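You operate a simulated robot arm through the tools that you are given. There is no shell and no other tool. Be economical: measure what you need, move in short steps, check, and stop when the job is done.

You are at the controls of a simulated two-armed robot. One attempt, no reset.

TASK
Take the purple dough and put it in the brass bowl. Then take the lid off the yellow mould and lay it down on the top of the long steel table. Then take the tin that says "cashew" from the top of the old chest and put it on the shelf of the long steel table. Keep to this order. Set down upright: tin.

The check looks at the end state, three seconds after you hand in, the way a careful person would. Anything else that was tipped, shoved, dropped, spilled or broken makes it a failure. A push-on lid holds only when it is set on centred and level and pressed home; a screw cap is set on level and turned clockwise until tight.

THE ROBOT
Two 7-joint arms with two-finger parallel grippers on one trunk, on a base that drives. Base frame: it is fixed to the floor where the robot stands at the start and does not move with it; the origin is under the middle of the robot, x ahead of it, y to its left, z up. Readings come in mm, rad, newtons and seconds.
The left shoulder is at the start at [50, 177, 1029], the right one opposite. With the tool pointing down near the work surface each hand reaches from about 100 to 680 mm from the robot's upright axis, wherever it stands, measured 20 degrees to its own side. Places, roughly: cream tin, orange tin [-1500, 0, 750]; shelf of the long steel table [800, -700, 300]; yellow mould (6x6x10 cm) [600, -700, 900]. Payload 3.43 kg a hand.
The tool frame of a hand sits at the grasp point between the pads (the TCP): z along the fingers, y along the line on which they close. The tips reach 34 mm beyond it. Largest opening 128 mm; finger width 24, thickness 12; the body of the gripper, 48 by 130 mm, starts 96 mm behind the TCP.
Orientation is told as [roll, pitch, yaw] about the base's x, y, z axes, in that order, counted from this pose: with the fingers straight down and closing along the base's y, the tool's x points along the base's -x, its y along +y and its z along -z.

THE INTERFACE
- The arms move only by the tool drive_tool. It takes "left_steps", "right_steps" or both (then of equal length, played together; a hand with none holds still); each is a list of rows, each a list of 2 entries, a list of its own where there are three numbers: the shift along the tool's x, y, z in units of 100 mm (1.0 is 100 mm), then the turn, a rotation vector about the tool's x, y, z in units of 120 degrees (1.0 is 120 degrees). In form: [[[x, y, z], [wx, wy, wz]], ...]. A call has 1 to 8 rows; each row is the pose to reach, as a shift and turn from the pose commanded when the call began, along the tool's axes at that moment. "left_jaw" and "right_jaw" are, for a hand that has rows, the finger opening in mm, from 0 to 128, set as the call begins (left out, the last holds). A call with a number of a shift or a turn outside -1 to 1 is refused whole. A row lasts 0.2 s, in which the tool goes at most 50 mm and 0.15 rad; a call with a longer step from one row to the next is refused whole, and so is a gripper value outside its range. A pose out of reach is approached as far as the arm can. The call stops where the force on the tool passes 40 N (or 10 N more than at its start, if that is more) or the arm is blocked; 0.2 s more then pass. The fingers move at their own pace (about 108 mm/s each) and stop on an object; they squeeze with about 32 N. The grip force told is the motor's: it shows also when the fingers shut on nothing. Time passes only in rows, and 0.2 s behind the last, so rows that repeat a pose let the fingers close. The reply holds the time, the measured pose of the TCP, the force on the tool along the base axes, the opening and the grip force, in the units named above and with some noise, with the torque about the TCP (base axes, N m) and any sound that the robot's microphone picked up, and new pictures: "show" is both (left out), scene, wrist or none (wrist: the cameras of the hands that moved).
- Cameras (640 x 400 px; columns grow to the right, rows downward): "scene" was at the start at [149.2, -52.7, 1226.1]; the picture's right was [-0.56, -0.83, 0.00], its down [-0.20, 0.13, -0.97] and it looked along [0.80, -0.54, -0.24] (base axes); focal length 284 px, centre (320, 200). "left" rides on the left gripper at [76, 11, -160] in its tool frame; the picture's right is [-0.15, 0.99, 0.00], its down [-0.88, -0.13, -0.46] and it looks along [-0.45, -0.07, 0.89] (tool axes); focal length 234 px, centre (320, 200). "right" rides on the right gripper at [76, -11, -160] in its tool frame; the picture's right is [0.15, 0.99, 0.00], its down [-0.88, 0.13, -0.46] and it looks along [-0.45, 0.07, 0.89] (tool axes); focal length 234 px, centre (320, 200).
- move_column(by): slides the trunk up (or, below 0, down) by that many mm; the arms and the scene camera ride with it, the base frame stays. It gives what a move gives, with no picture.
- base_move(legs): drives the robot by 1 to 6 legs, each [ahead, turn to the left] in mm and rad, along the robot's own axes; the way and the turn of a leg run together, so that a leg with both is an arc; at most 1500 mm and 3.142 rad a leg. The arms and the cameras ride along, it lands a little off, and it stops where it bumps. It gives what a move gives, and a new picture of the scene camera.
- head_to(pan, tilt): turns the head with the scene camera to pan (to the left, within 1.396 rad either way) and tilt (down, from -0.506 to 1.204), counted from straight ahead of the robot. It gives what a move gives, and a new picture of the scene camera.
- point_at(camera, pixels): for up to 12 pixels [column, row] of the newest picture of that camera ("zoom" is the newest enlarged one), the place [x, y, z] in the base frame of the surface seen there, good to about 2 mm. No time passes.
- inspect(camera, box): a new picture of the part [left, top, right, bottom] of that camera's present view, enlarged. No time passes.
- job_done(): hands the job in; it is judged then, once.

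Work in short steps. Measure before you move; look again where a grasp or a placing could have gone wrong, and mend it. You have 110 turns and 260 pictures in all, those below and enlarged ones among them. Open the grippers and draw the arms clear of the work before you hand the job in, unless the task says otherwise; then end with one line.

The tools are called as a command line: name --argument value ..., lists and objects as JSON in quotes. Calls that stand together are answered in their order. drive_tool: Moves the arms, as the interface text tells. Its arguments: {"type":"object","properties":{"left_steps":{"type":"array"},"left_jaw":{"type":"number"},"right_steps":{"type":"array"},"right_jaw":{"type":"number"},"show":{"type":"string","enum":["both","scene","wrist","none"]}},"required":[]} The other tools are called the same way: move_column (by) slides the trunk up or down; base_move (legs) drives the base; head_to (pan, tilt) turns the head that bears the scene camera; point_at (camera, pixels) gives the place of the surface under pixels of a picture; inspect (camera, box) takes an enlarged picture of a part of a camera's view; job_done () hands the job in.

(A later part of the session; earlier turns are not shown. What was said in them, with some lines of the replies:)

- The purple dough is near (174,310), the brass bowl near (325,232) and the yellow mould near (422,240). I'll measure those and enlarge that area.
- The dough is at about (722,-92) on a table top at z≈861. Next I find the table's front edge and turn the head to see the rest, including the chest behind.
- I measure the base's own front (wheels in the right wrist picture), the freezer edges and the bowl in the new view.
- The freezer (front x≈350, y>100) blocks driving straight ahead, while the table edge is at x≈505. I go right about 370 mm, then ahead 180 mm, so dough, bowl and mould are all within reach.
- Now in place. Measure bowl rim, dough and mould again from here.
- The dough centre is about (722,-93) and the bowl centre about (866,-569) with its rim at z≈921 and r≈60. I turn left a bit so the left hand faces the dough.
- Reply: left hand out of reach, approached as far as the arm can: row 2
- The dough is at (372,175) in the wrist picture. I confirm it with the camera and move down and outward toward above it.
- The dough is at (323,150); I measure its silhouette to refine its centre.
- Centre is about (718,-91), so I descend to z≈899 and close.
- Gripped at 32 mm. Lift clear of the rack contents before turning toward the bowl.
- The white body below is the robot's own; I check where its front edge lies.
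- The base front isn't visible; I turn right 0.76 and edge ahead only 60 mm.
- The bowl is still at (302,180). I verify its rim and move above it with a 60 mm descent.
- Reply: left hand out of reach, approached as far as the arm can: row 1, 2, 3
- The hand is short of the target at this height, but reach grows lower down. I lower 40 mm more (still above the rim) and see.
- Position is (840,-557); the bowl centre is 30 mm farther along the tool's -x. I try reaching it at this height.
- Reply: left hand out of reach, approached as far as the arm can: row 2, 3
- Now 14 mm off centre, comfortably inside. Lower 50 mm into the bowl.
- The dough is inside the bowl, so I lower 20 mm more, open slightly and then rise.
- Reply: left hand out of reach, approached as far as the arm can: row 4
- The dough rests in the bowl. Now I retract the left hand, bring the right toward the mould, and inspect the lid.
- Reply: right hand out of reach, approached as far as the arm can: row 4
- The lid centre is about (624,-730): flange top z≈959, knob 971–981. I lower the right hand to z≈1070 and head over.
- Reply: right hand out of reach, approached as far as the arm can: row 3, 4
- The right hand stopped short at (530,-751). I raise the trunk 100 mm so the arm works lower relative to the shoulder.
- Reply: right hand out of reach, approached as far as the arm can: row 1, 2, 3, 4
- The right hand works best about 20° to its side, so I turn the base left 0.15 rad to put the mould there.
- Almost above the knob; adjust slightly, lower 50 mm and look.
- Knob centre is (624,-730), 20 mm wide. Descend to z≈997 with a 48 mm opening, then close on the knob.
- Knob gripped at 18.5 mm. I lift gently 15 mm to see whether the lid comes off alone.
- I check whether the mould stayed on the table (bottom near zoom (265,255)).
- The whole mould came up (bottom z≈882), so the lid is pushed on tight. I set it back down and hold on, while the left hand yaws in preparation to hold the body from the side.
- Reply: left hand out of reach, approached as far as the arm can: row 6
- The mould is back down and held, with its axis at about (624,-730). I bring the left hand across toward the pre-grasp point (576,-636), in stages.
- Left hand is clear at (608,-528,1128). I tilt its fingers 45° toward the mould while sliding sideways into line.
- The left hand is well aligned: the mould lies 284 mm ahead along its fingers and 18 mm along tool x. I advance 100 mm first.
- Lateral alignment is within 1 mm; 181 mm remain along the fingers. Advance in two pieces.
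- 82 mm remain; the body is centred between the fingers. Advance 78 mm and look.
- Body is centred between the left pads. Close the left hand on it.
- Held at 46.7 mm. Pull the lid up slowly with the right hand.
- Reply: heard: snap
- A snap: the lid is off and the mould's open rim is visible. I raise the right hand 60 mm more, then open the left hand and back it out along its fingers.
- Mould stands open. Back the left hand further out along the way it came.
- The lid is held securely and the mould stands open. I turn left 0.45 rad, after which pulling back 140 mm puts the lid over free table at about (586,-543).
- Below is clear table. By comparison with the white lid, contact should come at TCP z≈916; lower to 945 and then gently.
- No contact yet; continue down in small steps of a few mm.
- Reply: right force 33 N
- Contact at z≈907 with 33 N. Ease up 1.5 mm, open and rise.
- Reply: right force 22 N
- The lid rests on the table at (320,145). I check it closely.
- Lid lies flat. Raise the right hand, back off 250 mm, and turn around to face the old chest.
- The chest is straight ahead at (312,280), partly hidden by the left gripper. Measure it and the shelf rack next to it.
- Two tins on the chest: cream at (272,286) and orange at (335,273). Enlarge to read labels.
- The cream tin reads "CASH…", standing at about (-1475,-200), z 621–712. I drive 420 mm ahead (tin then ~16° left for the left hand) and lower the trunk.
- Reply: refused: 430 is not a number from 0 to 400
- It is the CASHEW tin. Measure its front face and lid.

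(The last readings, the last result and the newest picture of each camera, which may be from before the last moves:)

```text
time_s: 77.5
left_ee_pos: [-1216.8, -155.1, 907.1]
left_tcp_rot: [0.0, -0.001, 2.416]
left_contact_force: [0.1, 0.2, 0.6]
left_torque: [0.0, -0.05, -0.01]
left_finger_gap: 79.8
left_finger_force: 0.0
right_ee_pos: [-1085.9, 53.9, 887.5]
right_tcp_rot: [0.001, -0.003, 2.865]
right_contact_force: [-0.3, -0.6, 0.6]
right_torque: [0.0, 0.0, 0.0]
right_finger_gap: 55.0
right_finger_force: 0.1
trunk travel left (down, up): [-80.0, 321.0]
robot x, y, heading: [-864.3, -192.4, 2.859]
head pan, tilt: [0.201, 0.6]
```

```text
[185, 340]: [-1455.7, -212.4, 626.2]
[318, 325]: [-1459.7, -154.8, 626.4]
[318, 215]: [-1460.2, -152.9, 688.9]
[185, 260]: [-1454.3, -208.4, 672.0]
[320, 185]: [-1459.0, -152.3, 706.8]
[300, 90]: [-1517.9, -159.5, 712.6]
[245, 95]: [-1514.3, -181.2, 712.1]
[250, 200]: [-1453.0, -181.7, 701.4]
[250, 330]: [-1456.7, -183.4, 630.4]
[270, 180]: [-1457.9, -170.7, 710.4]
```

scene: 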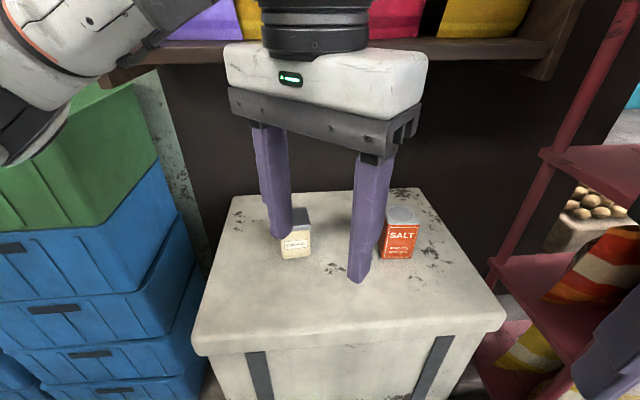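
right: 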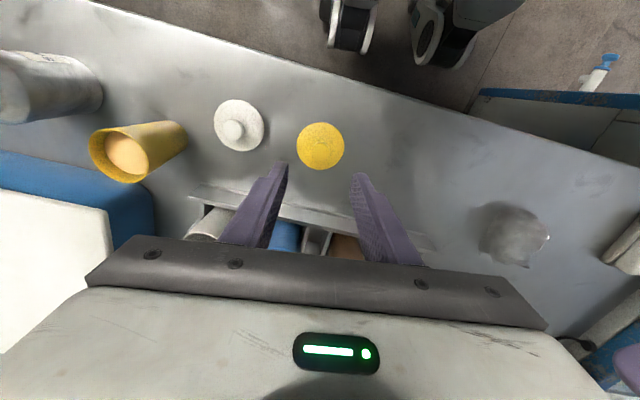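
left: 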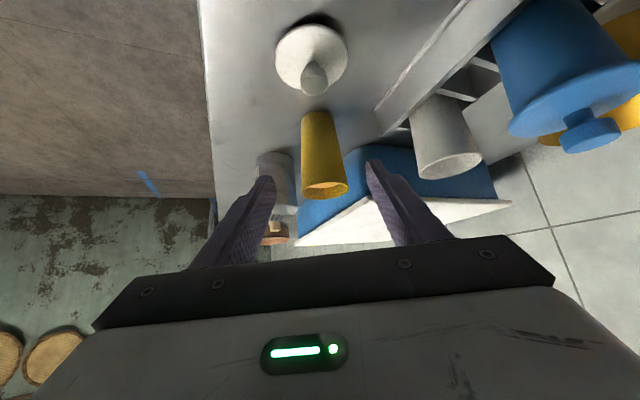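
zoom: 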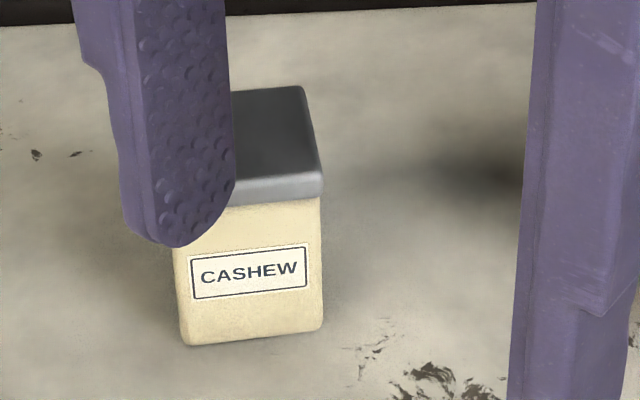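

Tin centre (-1489,-185), 60×62 mm, front facing almost +x. I yaw the left hand to square with it (0.795 rad left) while moving 100 mm forward.

drive_tool --left_steps '[[[-0.1, 0.13, 0], [0, 0, -0.064]], [[-0.2, 0.26, 0], [0, 0, -0.128]], [[-0.3, 0.39, 0], [0, 0, -0.192]], [[-0.42, 0.52, 0], [0, 0, -0.256]], [[-0.54, 0.65, 0], [0, 0, -0.32]], [[-0.65, 0.77, 0], [0, 0, -0.38]]]' --left_jaw 96 --show "none"

drive_tool --left_steps '[[[-0.1, 0, 0], [0, -0.0625, 0]], [[-0.2, 0, 0], [0, -0.125, 0]], [[-0.3, 0, 0], [0, -0.1875, 0]], [[-0.4, 0, 0], [0, -0.25, 0]], [[-0.5, 0, 0], [0, -0.3125, 0]], [[-0.5, 0, 0], [0, -0.375, 0]]]' --show "both"

```text
time_s: 78.9
left_ee_pos: [-1317.3, -167.1, 905.5]
left_tcp_rot: [-0.001, 0.001, -3.071]
left_contact_force: [0.9, -0.3, -0.7]
left_torque: [0.03, 0.02, 0.0]
left_finger_gap: 96.0
left_finger_force: 0.0
right_ee_pos: [-1084.8, 54.6, 888.1]
right_tcp_rot: [0.003, -0.003, 2.864]
right_contact_force: [-0.2, 0.4, 0.3]
right_torque: [-0.02, -0.03, -0.05]
right_finger_gap: 55.0
right_finger_force: 0.0
trunk travel left (down, up): [-80.0, 321.0]
robot x, y, heading: [-867.5, -196.1, 2.859]
head pan, tilt: [0.201, 0.6]
```

```text
time_s: 80.3
left_ee_pos: [-1365.7, -172.1, 907.8]
left_tcp_rot: [-0.001, -0.786, -3.071]
left_contact_force: [0.6, -0.4, 0.4]
left_torque: [0.0, -0.04, 0.01]
left_finger_gap: 96.1
left_finger_force: 0.0
right_ee_pos: [-1085.0, 54.6, 888.2]
right_tcp_rot: [0.0, -0.001, 2.864]
right_contact_force: [0.8, 0.0, -0.3]
right_torque: [0.01, -0.03, -0.01]
right_finger_gap: 55.0
right_finger_force: 0.0
trunk travel left (down, up): [-80.0, 321.0]
robot x, y, heading: [-865.6, -189.8, 2.861]
head pan, tilt: [0.201, 0.6]
```

scene: 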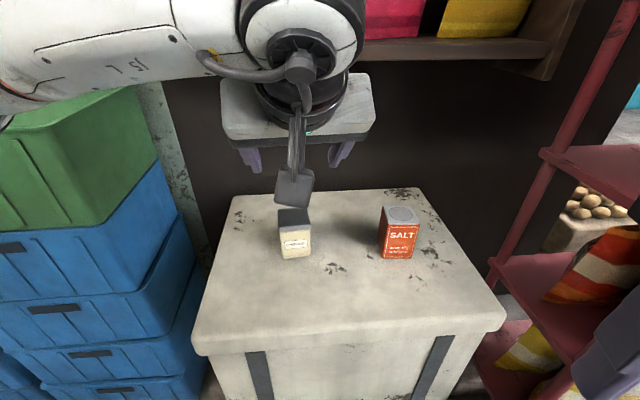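
left: 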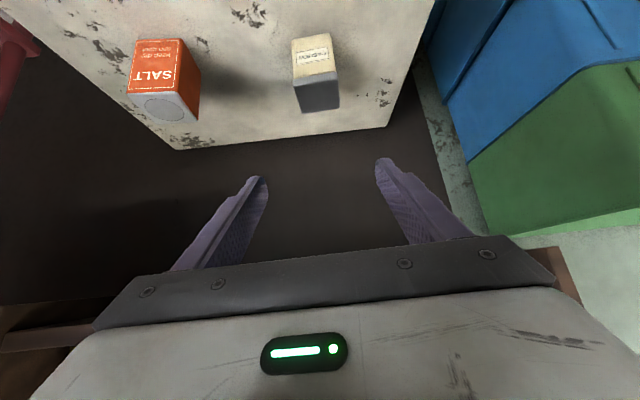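

Tin visible at (316,72) in the wrist view; measure its lid corners and face for yaw and centre.

inspect --camera "left" --box '[270, 20, 360, 120]'

point_at --camera "left" --pixels '[[296, 80], [337, 74], [301, 109], [336, 104], [296, 42], [330, 36], [316, 92], [314, 60]]'

```text
4.00 times, centred on (315, 70) of left
```

zoom: 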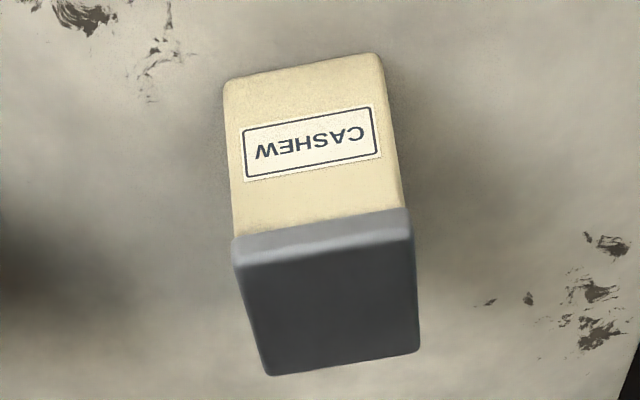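

```text
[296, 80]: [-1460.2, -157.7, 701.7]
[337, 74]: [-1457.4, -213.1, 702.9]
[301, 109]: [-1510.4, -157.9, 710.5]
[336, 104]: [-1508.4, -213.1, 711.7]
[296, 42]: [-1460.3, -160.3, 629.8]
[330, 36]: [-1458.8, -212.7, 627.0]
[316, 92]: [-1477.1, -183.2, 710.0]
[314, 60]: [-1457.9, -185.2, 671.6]
```

Tin centre (-1487,-185). Needed: 87 mm along tool x, 4 mm along y, 259 mm along the fingers; I begin.

drive_tool --left_steps '[[[0.3, 0.02, 0.2], [0, 0, 0]], [[0.6, 0.04, 0.5], [0, 0, 0]], [[0.87, 0.04, 0.8], [0, 0, 0]], [[0.87, 0.04, 1.0], [0, 0, 0]]]' --show "none"

drive_tool --left_steps '[[[0, 0, 0.3], [0, 0, 0]], [[0, 0, 0.6], [0, 0, 0]], [[0, 0, 0.8], [0, 0, 0]], [[0, 0, 0.8], [0, 0, 0]]]' --show "wrist"

```text
time_s: 81.3
left_ee_pos: [-1374.8, -175.9, 775.3]
left_tcp_rot: [-0.001, -0.787, -3.074]
left_contact_force: [0.0, -0.2, 0.1]
left_torque: [-0.01, -0.02, 0.0]
left_finger_gap: 95.9
left_finger_force: 0.2
right_ee_pos: [-1085.3, 53.5, 887.6]
right_tcp_rot: [0.001, -0.002, 2.863]
right_contact_force: [0.2, -0.6, -0.1]
right_torque: [-0.02, 0.01, -0.04]
right_finger_gap: 55.0
right_finger_force: 0.2
trunk travel left (down, up): [-80.0, 321.0]
robot x, y, heading: [-864.6, -195.0, 2.863]
head pan, tilt: [0.201, 0.6]
```

```text
time_s: 82.3
left_ee_pos: [-1432.2, -181.4, 718.6]
left_tcp_rot: [-0.002, -0.786, -3.072]
left_contact_force: [0.7, 0.3, -0.3]
left_torque: [-0.02, -0.01, 0.01]
left_finger_gap: 96.0
left_finger_force: 0.1
right_ee_pos: [-1085.2, 54.3, 887.1]
right_tcp_rot: [0.002, -0.001, 2.862]
right_contact_force: [-0.2, 0.6, 0.7]
right_torque: [0.04, -0.01, 0.0]
right_finger_gap: 55.0
right_finger_force: 0.0
trunk travel left (down, up): [-80.0, 321.0]
robot x, y, heading: [-865.1, -193.3, 2.861]
head pan, tilt: [0.201, 0.6]
```

left: 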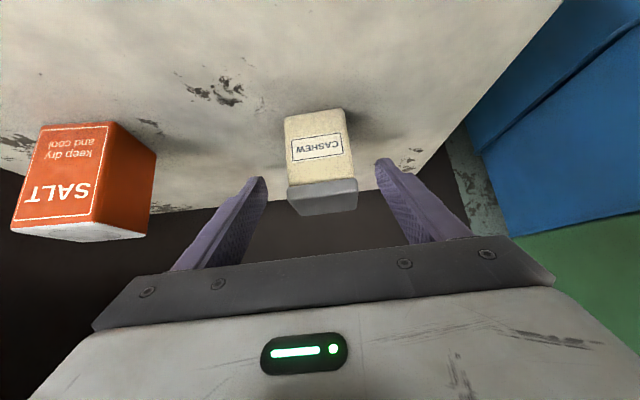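

Centred. Advance 78 mm and close.

drive_tool --left_steps '[[[0, 0, 0.3], [0, 0, 0]], [[0, 0, 0.55], [0, 0, 0]], [[0, 0, 0.78], [0, 0, 0]], [[0, 0, 0.78], [0, 0, 0]]]' --show "none"

drive_tool --left_steps '[[[0, 0, 0], [0, 0, 0]], [[0, 0, 0], [0, 0, 0]], [[0, 0, 0], [0, 0, 0]]]' --left_jaw 45 --show "both"

```text
time_s: 83.3
left_ee_pos: [-1488.5, -182.9, 661.7]
left_tcp_rot: [-0.003, -0.786, -3.074]
left_contact_force: [0.5, -1.0, 0.0]
left_torque: [0.01, 0.0, -0.02]
left_finger_gap: 96.0
left_finger_force: 0.0
right_ee_pos: [-1084.0, 54.3, 887.9]
right_tcp_rot: [-0.001, -0.001, 2.864]
right_contact_force: [0.3, 0.1, 0.6]
right_torque: [0.03, 0.01, 0.02]
right_finger_gap: 54.7
right_finger_force: 0.0
trunk travel left (down, up): [-80.0, 321.0]
robot x, y, heading: [-867.5, -194.9, 2.864]
head pan, tilt: [0.201, 0.6]
```

```text
time_s: 84.1
left_ee_pos: [-1487.5, -184.3, 662.7]
left_tcp_rot: [-0.001, -0.786, -3.073]
left_contact_force: [-0.1, 0.4, 0.3]
left_torque: [0.03, 0.05, 0.02]
left_finger_gap: 64.9
left_finger_force: 31.8
right_ee_pos: [-1084.2, 54.6, 887.7]
right_tcp_rot: [0.0, -0.001, 2.865]
right_contact_force: [0.4, 0.0, 0.1]
right_torque: [0.04, 0.05, -0.01]
right_finger_gap: 55.3
right_finger_force: 0.0
trunk travel left (down, up): [-80.0, 321.0]
robot x, y, heading: [-864.5, -197.3, 2.859]
head pan, tilt: [0.201, 0.6]
```

scene: 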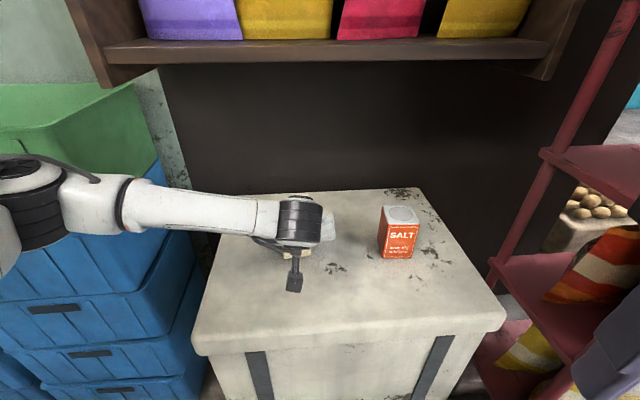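
left: 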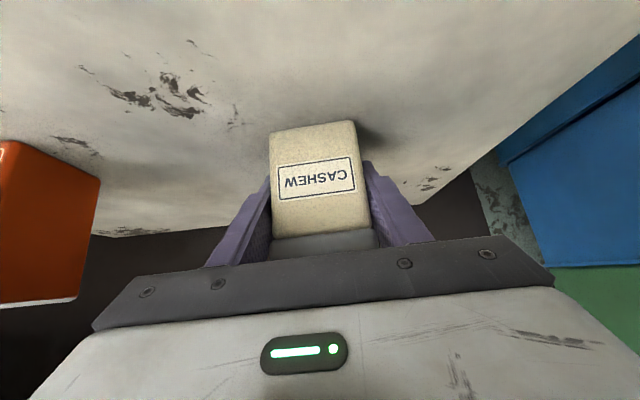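

Gripped (64.9 mm); the tin bottom is 42 mm below TCP. Lift 90 mm straight up and check.

drive_tool --left_steps '[[[-0.15, 0, -0.15], [0, 0, 0]], [[-0.35, 0, -0.35], [0, 0, 0]], [[-0.64, 0, -0.64], [0, 0, 0]]]' --show "wrist"

```text
time_s: 84.9
left_ee_pos: [-1485.9, -183.0, 754.9]
left_tcp_rot: [0.0, -0.786, -3.075]
left_contact_force: [0.7, -0.1, -2.5]
left_torque: [-0.01, 0.02, 0.01]
left_finger_gap: 64.4
left_finger_force: 31.9
right_ee_pos: [-1084.9, 54.3, 889.0]
right_tcp_rot: [0.0, -0.003, 2.864]
right_contact_force: [-0.8, 0.2, 0.4]
right_torque: [-0.03, 0.01, 0.02]
right_finger_gap: 55.0
right_finger_force: 0.1
trunk travel left (down, up): [-80.0, 321.0]
robot x, y, heading: [-867.0, -194.0, 2.858]
head pan, tilt: [0.201, 0.6]
```

left: 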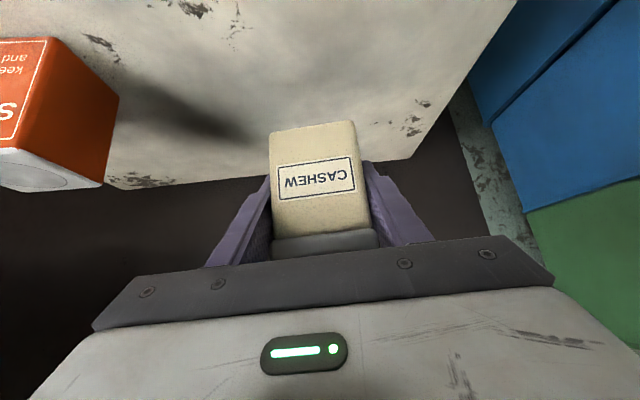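

Tin held upright. Back the base away 480 mm, then pull the hand in by 140 mm before turning.

base_move --legs '[[-480, 0]]'

drive_tool --left_steps '[[[0.3, 0, -0.3], [0, 0, 0]], [[0.6, 0, -0.6], [0, 0, 0]], [[0.9, 0, -0.9], [0, 0, 0]]]' --show "none"

head_to --pan 1.39 --tilt 0.5

```text
time_s: 87.8
left_ee_pos: [-1020.1, -315.5, 753.2]
left_tcp_rot: [-0.002, -0.785, -3.08]
left_contact_force: [-0.1, -1.5, -2.6]
left_torque: [0.0, -0.03, 0.0]
left_finger_gap: 64.8
left_finger_force: 32.0
right_ee_pos: [-616.1, -81.0, 887.7]
right_tcp_rot: [-0.001, -0.002, 2.857]
right_contact_force: [0.3, 0.8, 0.2]
right_torque: [-0.01, 0.02, -0.01]
right_finger_gap: 55.2
right_finger_force: 0.2
trunk travel left (down, up): [-80.0, 321.0]
robot x, y, heading: [-397.2, -330.6, 2.855]
head pan, tilt: [0.201, 0.6]
```

scene: 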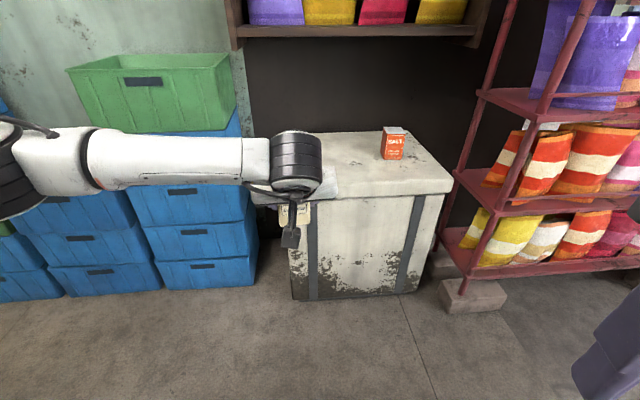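

```text
time_s: 88.6
left_ee_pos: [-893.3, -305.6, 756.5]
left_tcp_rot: [0.001, -0.786, -3.08]
left_contact_force: [1.0, -0.1, -2.2]
left_torque: [0.02, -0.02, -0.01]
left_finger_gap: 64.7
left_finger_force: 32.1
right_ee_pos: [-615.3, -80.6, 886.9]
right_tcp_rot: [0.0, -0.002, 2.857]
right_contact_force: [0.4, -0.3, -0.7]
right_torque: [0.0, -0.02, -0.01]
right_finger_gap: 55.4
right_finger_force: 0.2
trunk travel left (down, up): [-80.0, 321.0]
robot x, y, heading: [-396.4, -330.6, 2.856]
head pan, tilt: [0.201, 0.6]
```

```text
time_s: 90.0
left_ee_pos: [-894.2, -305.3, 754.7]
left_tcp_rot: [0.0, -0.786, -3.08]
left_contact_force: [-0.6, 0.6, -2.3]
left_torque: [0.03, -0.02, -0.02]
left_finger_gap: 64.5
left_finger_force: 31.8
right_ee_pos: [-615.5, -80.7, 886.6]
right_tcp_rot: [-0.001, -0.003, 2.857]
right_contact_force: [0.2, -0.6, 0.7]
right_torque: [0.04, 0.02, 0.03]
right_finger_gap: 55.1
right_finger_force: 0.0
trunk travel left (down, up): [-80.0, 321.0]
robot x, y, heading: [-398.3, -332.5, 2.852]
head pan, tilt: [1.389, 0.499]
```

scene: 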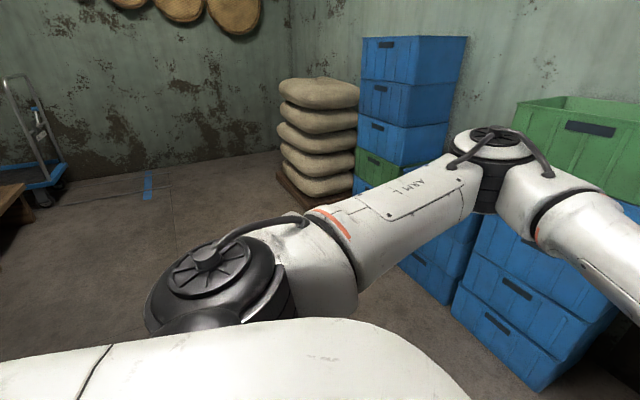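

I check distances to the crates and sacks before turning left.

point_at --camera "scene" --pixels '[[450, 300], [540, 330], [320, 150], [200, 150], [500, 150], [100, 180], [210, 290]]'

```text
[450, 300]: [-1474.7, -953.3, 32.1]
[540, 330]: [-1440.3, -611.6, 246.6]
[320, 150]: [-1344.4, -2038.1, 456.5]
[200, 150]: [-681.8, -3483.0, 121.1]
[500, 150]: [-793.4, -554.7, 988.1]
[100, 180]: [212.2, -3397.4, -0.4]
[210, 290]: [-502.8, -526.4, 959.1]
```

Free space all around. Turn left to face -y, drive 440 mm, turn left to face the table and approach a little.

base_move --legs '[[0, 1.86], [440, 0], [0, 1.571], [250, 0]]'

head_to --pan 0.3 --tilt 0.5

```text
time_s: 102.3
left_ee_pos: [336.0, -646.3, 755.0]
left_tcp_rot: [0.0, -0.786, 0.35]
left_contact_force: [0.0, 0.0, -2.2]
left_torque: [0.0, -0.02, 0.0]
left_finger_gap: 64.9
left_finger_force: 31.7
right_ee_pos: [133.5, -941.6, 889.0]
right_tcp_rot: [0.0, -0.002, 0.005]
right_contact_force: [0.1, 0.1, -0.4]
right_torque: [-0.02, 0.0, -0.04]
right_finger_gap: 54.8
right_finger_force: 0.0
trunk travel left (down, up): [-80.0, 321.0]
robot x, y, heading: [-146.2, -766.0, 0.006]
head pan, tilt: [1.389, 0.499]
```

scene: 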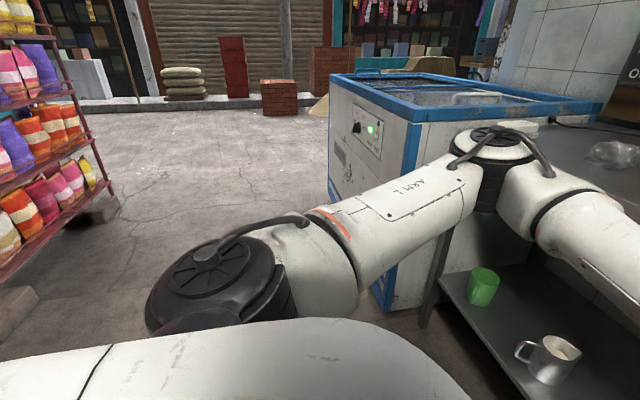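

```text
time_s: 103.7
left_ee_pos: [336.9, -646.4, 755.2]
left_tcp_rot: [-0.002, -0.786, 0.35]
left_contact_force: [0.1, -0.9, -2.4]
left_torque: [0.0, 0.03, -0.02]
left_finger_gap: 64.8
left_finger_force: 32.6
right_ee_pos: [134.5, -941.5, 886.2]
right_tcp_rot: [0.001, -0.001, 0.005]
right_contact_force: [0.6, 0.5, -0.1]
right_torque: [-0.02, -0.02, 0.01]
right_finger_gap: 55.3
right_finger_force: 0.1
trunk travel left (down, up): [-80.0, 321.0]
robot x, y, heading: [-147.5, -760.6, -0.001]
head pan, tilt: [0.3, 0.499]
```

scene: 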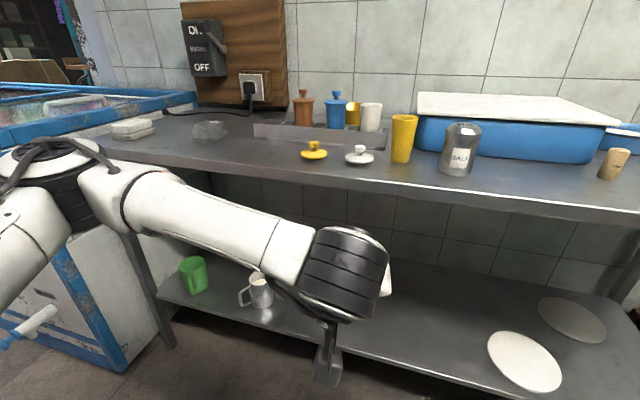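

Shelf centre is free. Lower the trunk the remaining 75 mm, then lower the hand straight down in front of the table.

move_column --by -75

drive_tool --left_steps '[[[0.3, 0, 0.3], [0, 0, 0]], [[0.6, 0, 0.6], [0, 0, 0]], [[0.9, 0, 0.9], [0, 0, 0]], [[1.0, 0, 1.0], [0, 0, 0]]]' --show "scene"

```text
time_s: 104.8
left_ee_pos: [335.5, -646.7, 680.1]
left_tcp_rot: [-0.002, -0.786, 0.353]
left_contact_force: [-0.7, -0.5, -2.0]
left_torque: [-0.03, 0.02, -0.03]
left_finger_gap: 64.9
left_finger_force: 31.8
right_ee_pos: [133.5, -940.7, 812.3]
right_tcp_rot: [0.0, -0.001, 0.006]
right_contact_force: [0.7, 0.1, 0.8]
right_torque: [0.03, 0.0, 0.0]
right_finger_gap: 55.1
right_finger_force: 0.0
trunk travel left (down, up): [-5.0, 396.0]
robot x, y, heading: [-146.2, -763.2, 0.002]
head pan, tilt: [0.3, 0.499]
```

```text
time_s: 105.8
left_ee_pos: [337.5, -645.4, 538.3]
left_tcp_rot: [-0.002, -0.785, 0.35]
left_contact_force: [0.4, 0.0, -1.2]
left_torque: [0.0, -0.01, -0.04]
left_finger_gap: 64.7
left_finger_force: 32.2
right_ee_pos: [133.1, -940.7, 812.0]
right_tcp_rot: [-0.001, -0.001, 0.003]
right_contact_force: [0.0, -0.2, 0.4]
right_torque: [0.01, -0.03, -0.01]
right_finger_gap: 55.0
right_finger_force: 0.0
trunk travel left (down, up): [-5.0, 396.0]
robot x, y, heading: [-147.1, -765.3, 0.003]
head pan, tilt: [0.3, 0.499]
```

scene: 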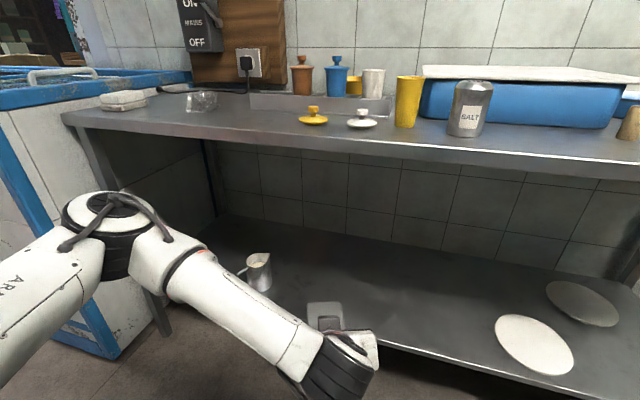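

Going well; lower another 160 mm.

drive_tool --left_steps '[[[0.3, 0, 0.3], [0, 0, 0]], [[0.6, 0, 0.6], [0, 0, 0]], [[0.9, 0, 0.9], [0, 0, 0]], [[1.0, 0, 1.0], [0, 0, 0]]]' --show "scene"

point_at --camera "scene" --pixels '[[100, 215], [330, 315], [430, 300], [420, 350], [258, 275], [490, 340]]'

```text
time_s: 106.8
left_ee_pos: [337.4, -646.6, 397.6]
left_tcp_rot: [-0.001, -0.785, 0.352]
left_contact_force: [0.0, -0.8, -1.7]
left_torque: [-0.01, -0.03, -0.02]
left_finger_gap: 64.7
left_finger_force: 31.1
right_ee_pos: [134.1, -941.7, 813.2]
right_tcp_rot: [0.002, -0.002, 0.004]
right_contact_force: [-0.1, 0.0, -0.2]
right_torque: [0.0, 0.01, 0.01]
right_finger_gap: 55.0
right_finger_force: 0.0
trunk travel left (down, up): [-5.0, 396.0]
robot x, y, heading: [-147.5, -760.7, 0.001]
head pan, tilt: [0.3, 0.499]
```

scene: 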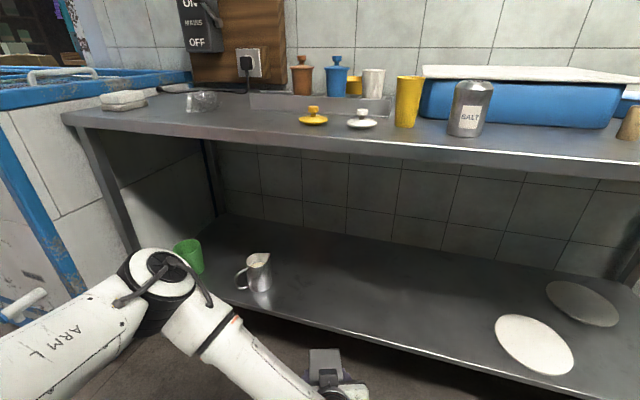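

```text
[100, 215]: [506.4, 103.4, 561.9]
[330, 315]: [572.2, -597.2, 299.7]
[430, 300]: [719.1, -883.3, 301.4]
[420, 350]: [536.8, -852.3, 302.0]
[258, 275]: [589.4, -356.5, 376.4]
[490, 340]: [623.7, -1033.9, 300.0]
```

Tin bottom is 56 mm above shelf level, with the elbow low too. I check the elbow position before driving in.

point_at --camera "scene" --pixels '[[160, 265], [190, 300], [230, 320], [290, 380], [325, 360], [345, 385]]'

inspect --camera "left" --box '[0, 0, 640, 400]'

```text
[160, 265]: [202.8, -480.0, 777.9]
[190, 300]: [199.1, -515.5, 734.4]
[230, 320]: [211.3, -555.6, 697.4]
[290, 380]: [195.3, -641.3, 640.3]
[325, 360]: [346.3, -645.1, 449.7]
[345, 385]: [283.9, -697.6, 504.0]
```

```text
1.00 times, centred on (320, 200) of left (not enlarged: the box is as wide or as high as the picture)
```

zoom: 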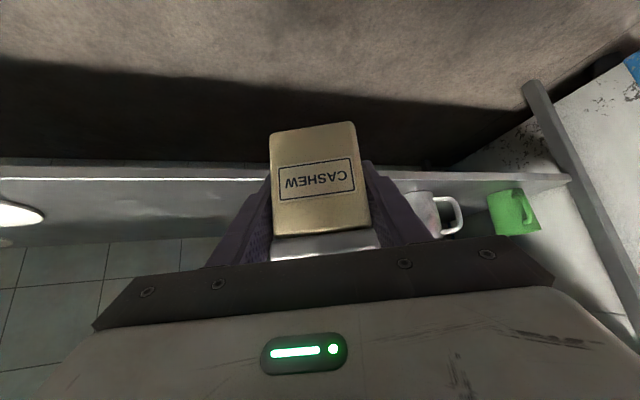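

The elbow (x≈200, z≈780) should stay in front of the table top. Drive ahead only 180 mm, then extend with the arm.

base_move --legs '[[180, 0]]'

drive_tool --left_steps '[[[-0.2, 0, 0.2], [0, 0, 0]], [[-0.4, 0, 0.4], [0, 0, 0]], [[-0.64, 0, 0.64], [0, 0, 0]], [[-0.64, 0, 0.64], [0, 0, 0]]]' --show "both"

```text
time_s: 108.3
left_ee_pos: [516.5, -645.0, 397.8]
left_tcp_rot: [-0.002, -0.784, 0.352]
left_contact_force: [0.2, -0.2, -2.1]
left_torque: [-0.03, 0.02, 0.02]
left_finger_gap: 64.5
left_finger_force: 31.9
right_ee_pos: [312.8, -940.0, 812.9]
right_tcp_rot: [0.0, -0.002, 0.005]
right_contact_force: [0.2, -0.1, -0.2]
right_torque: [0.01, -0.02, -0.02]
right_finger_gap: 55.0
right_finger_force: 0.0
trunk travel left (down, up): [-5.0, 396.0]
robot x, y, heading: [33.3, -767.9, 0.002]
head pan, tilt: [0.3, 0.499]
```

scene: 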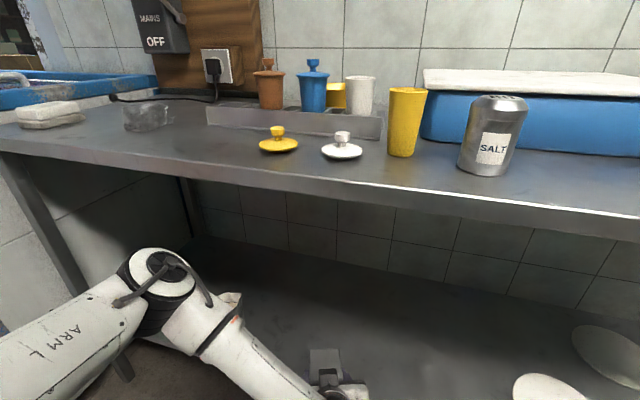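

```text
time_s: 109.3
left_ee_pos: [600.8, -614.9, 398.3]
left_tcp_rot: [-0.002, -0.786, 0.352]
left_contact_force: [0.3, -0.3, -1.8]
left_torque: [-0.01, 0.02, 0.01]
left_finger_gap: 64.7
left_finger_force: 32.0
right_ee_pos: [313.0, -939.7, 811.8]
right_tcp_rot: [0.0, 0.0, 0.007]
right_contact_force: [-0.7, 0.2, -0.2]
right_torque: [0.01, -0.01, -0.01]
right_finger_gap: 55.1
right_finger_force: 0.0
trunk travel left (down, up): [-5.0, 396.0]
robot x, y, heading: [32.8, -765.6, 0.007]
head pan, tilt: [0.3, 0.499]
```

scene: 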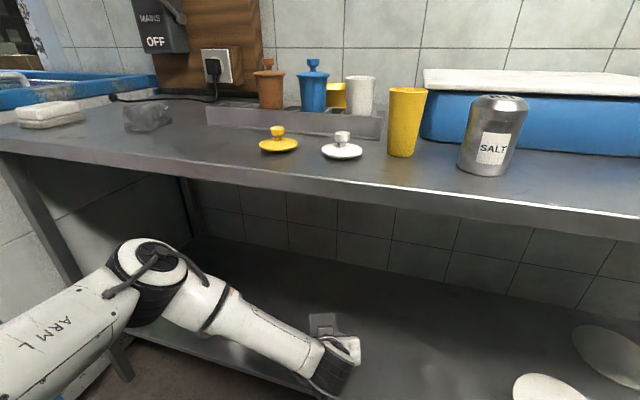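
left: 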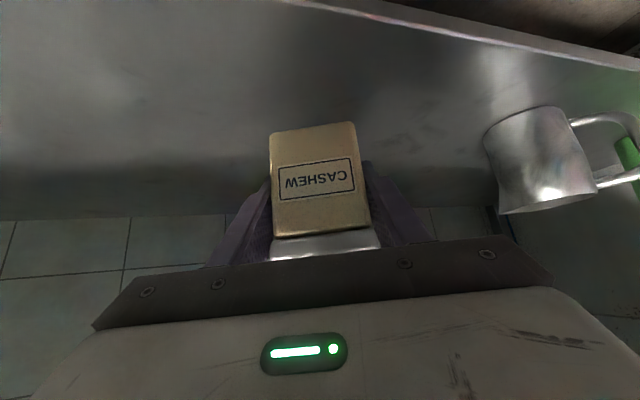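

The tin is over the shelf at (601,-615), 56 mm up. Lower 46 mm and then creep to contact.

drive_tool --left_steps '[[[0.15, 0, 0.15], [0, 0, 0]], [[0.28, 0, 0.28], [0, 0, 0]], [[0.33, 0, 0.33], [0, 0, 0]], [[0.33, 0, 0.33], [0, 0, 0]]]' --show "none"

drive_tool --left_steps '[[[0.02, 0, 0.02], [0, 0, 0]], [[0.04, 0, 0.04], [0, 0, 0]], [[0.055, 0, 0.055], [0, 0, 0]], [[0.065, 0, 0.065], [0, 0, 0]], [[0.075, 0, 0.075], [0, 0, 0]]]' --show "wrist"

```text
time_s: 110.3
left_ee_pos: [599.9, -615.0, 351.1]
left_tcp_rot: [-0.002, -0.786, 0.354]
left_contact_force: [0.3, 0.3, -1.8]
left_torque: [-0.04, -0.02, 0.03]
left_finger_gap: 64.6
left_finger_force: 32.3
right_ee_pos: [313.4, -938.8, 812.4]
right_tcp_rot: [0.0, -0.001, 0.008]
right_contact_force: [-0.6, -0.1, -1.0]
right_torque: [0.01, -0.02, -0.02]
right_finger_gap: 55.0
right_finger_force: 0.0
trunk travel left (down, up): [-5.0, 396.0]
robot x, y, heading: [31.2, -760.1, 0.003]
head pan, tilt: [0.3, 0.499]
```

```text
time_s: 111.5
left_ee_pos: [601.4, -615.0, 342.1]
left_tcp_rot: [-0.001, -0.789, 0.354]
left_contact_force: [-2.1, 0.5, 6.0]
left_torque: [-0.03, 0.02, 0.01]
left_finger_gap: 65.0
left_finger_force: 31.8
right_ee_pos: [313.3, -940.6, 812.2]
right_tcp_rot: [0.0, -0.002, 0.007]
right_contact_force: [0.4, 0.3, -0.7]
right_torque: [0.03, -0.01, 0.0]
right_finger_gap: 55.0
right_finger_force: 0.0
trunk travel left (down, up): [-5.0, 396.0]
robot x, y, heading: [30.1, -766.4, 0.002]
head pan, tilt: [0.3, 0.499]
```

left: 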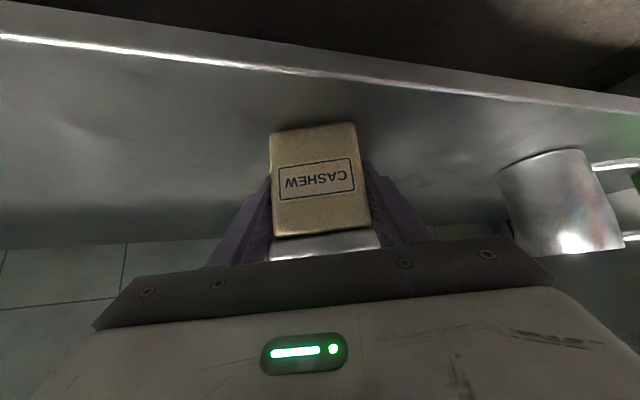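

Contact at z=342 with a light 8 N. Open moderately and back out along the fingers.

drive_tool --left_steps '[[[0, 0, 0], [0, 0, 0]], [[0, 0, 0], [0, 0, 0]], [[0, 0, -0.25], [0, 0, 0]], [[0, 0, -0.6], [0, 0, 0]], [[0, 0, -0.95], [0, 0, 0]]]' --left_jaw 96 --show "wrist"

```text
time_s: 112.7
left_ee_pos: [537.7, -637.0, 409.9]
left_tcp_rot: [0.0, -0.784, 0.351]
left_contact_force: [-0.2, -0.6, 0.3]
left_torque: [0.0, 0.01, 0.04]
left_finger_gap: 95.9
left_finger_force: 0.0
right_ee_pos: [314.1, -939.4, 812.2]
right_tcp_rot: [-0.001, -0.001, 0.008]
right_contact_force: [0.7, 0.9, -0.6]
right_torque: [0.05, 0.0, -0.01]
right_finger_gap: 54.9
right_finger_force: 0.2
trunk travel left (down, up): [-5.0, 396.0]
robot x, y, heading: [31.8, -763.3, 0.006]
head pan, tilt: [0.3, 0.499]
```

left: 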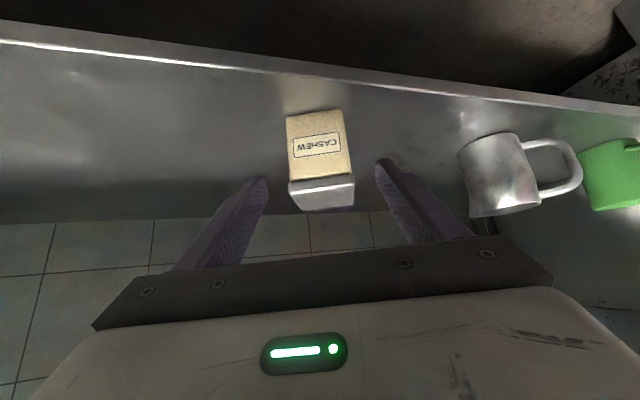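

The tin stands on the shelf. Back the base off 350 mm to clear everything and check the end state.

base_move --legs '[[-350, 0]]'

inspect --camera "scene" --box '[180, 60, 540, 285]'

```text
time_s: 114.9
left_ee_pos: [186.4, -635.4, 409.1]
left_tcp_rot: [0.0, -0.785, 0.358]
left_contact_force: [0.2, -0.2, -0.8]
left_torque: [-0.01, 0.02, -0.02]
left_finger_gap: 95.8
left_finger_force: 0.0
right_ee_pos: [-35.8, -941.0, 813.1]
right_tcp_rot: [0.001, -0.001, 0.013]
right_contact_force: [-0.4, 0.8, 0.3]
right_torque: [0.02, 0.01, -0.01]
right_finger_gap: 54.8
right_finger_force: 0.0
trunk travel left (down, up): [-5.0, 396.0]
robot x, y, heading: [-320.9, -769.2, 0.01]
head pan, tilt: [0.3, 0.499]
```

scene: 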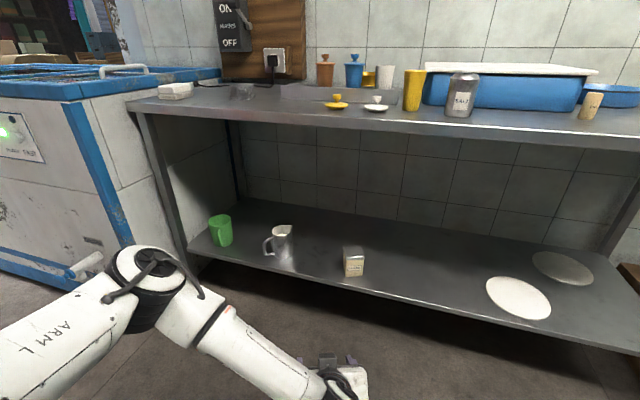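

```text
1.78 times, centred on (360, 172) of scene
```

zoom: 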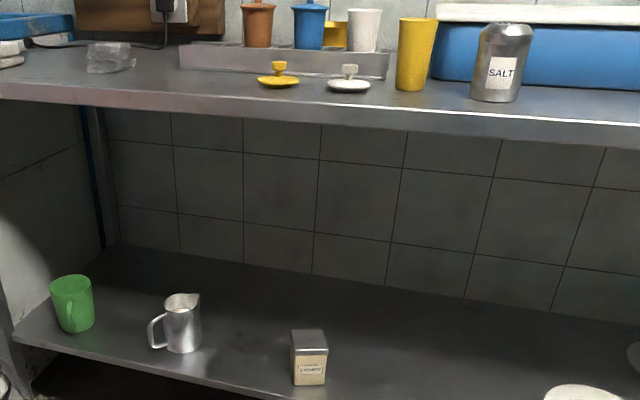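

Everything is in place: tin upright on the shelf, lid flat on the table top, dough in the bowl, both hands open and clear. Handing in.

job_done

```text
The job is handed in.
```

I did all three in order and handed the job in: the purple dough is in the brass bowl, the yellow mould's lid lies flat on the top of the steel table, and the cashew tin stands upright on its shelf. In the last picture nothing else looked tipped or shoved, though the first pull on the lid did lift the whole mould about 15 mm before I set it back.
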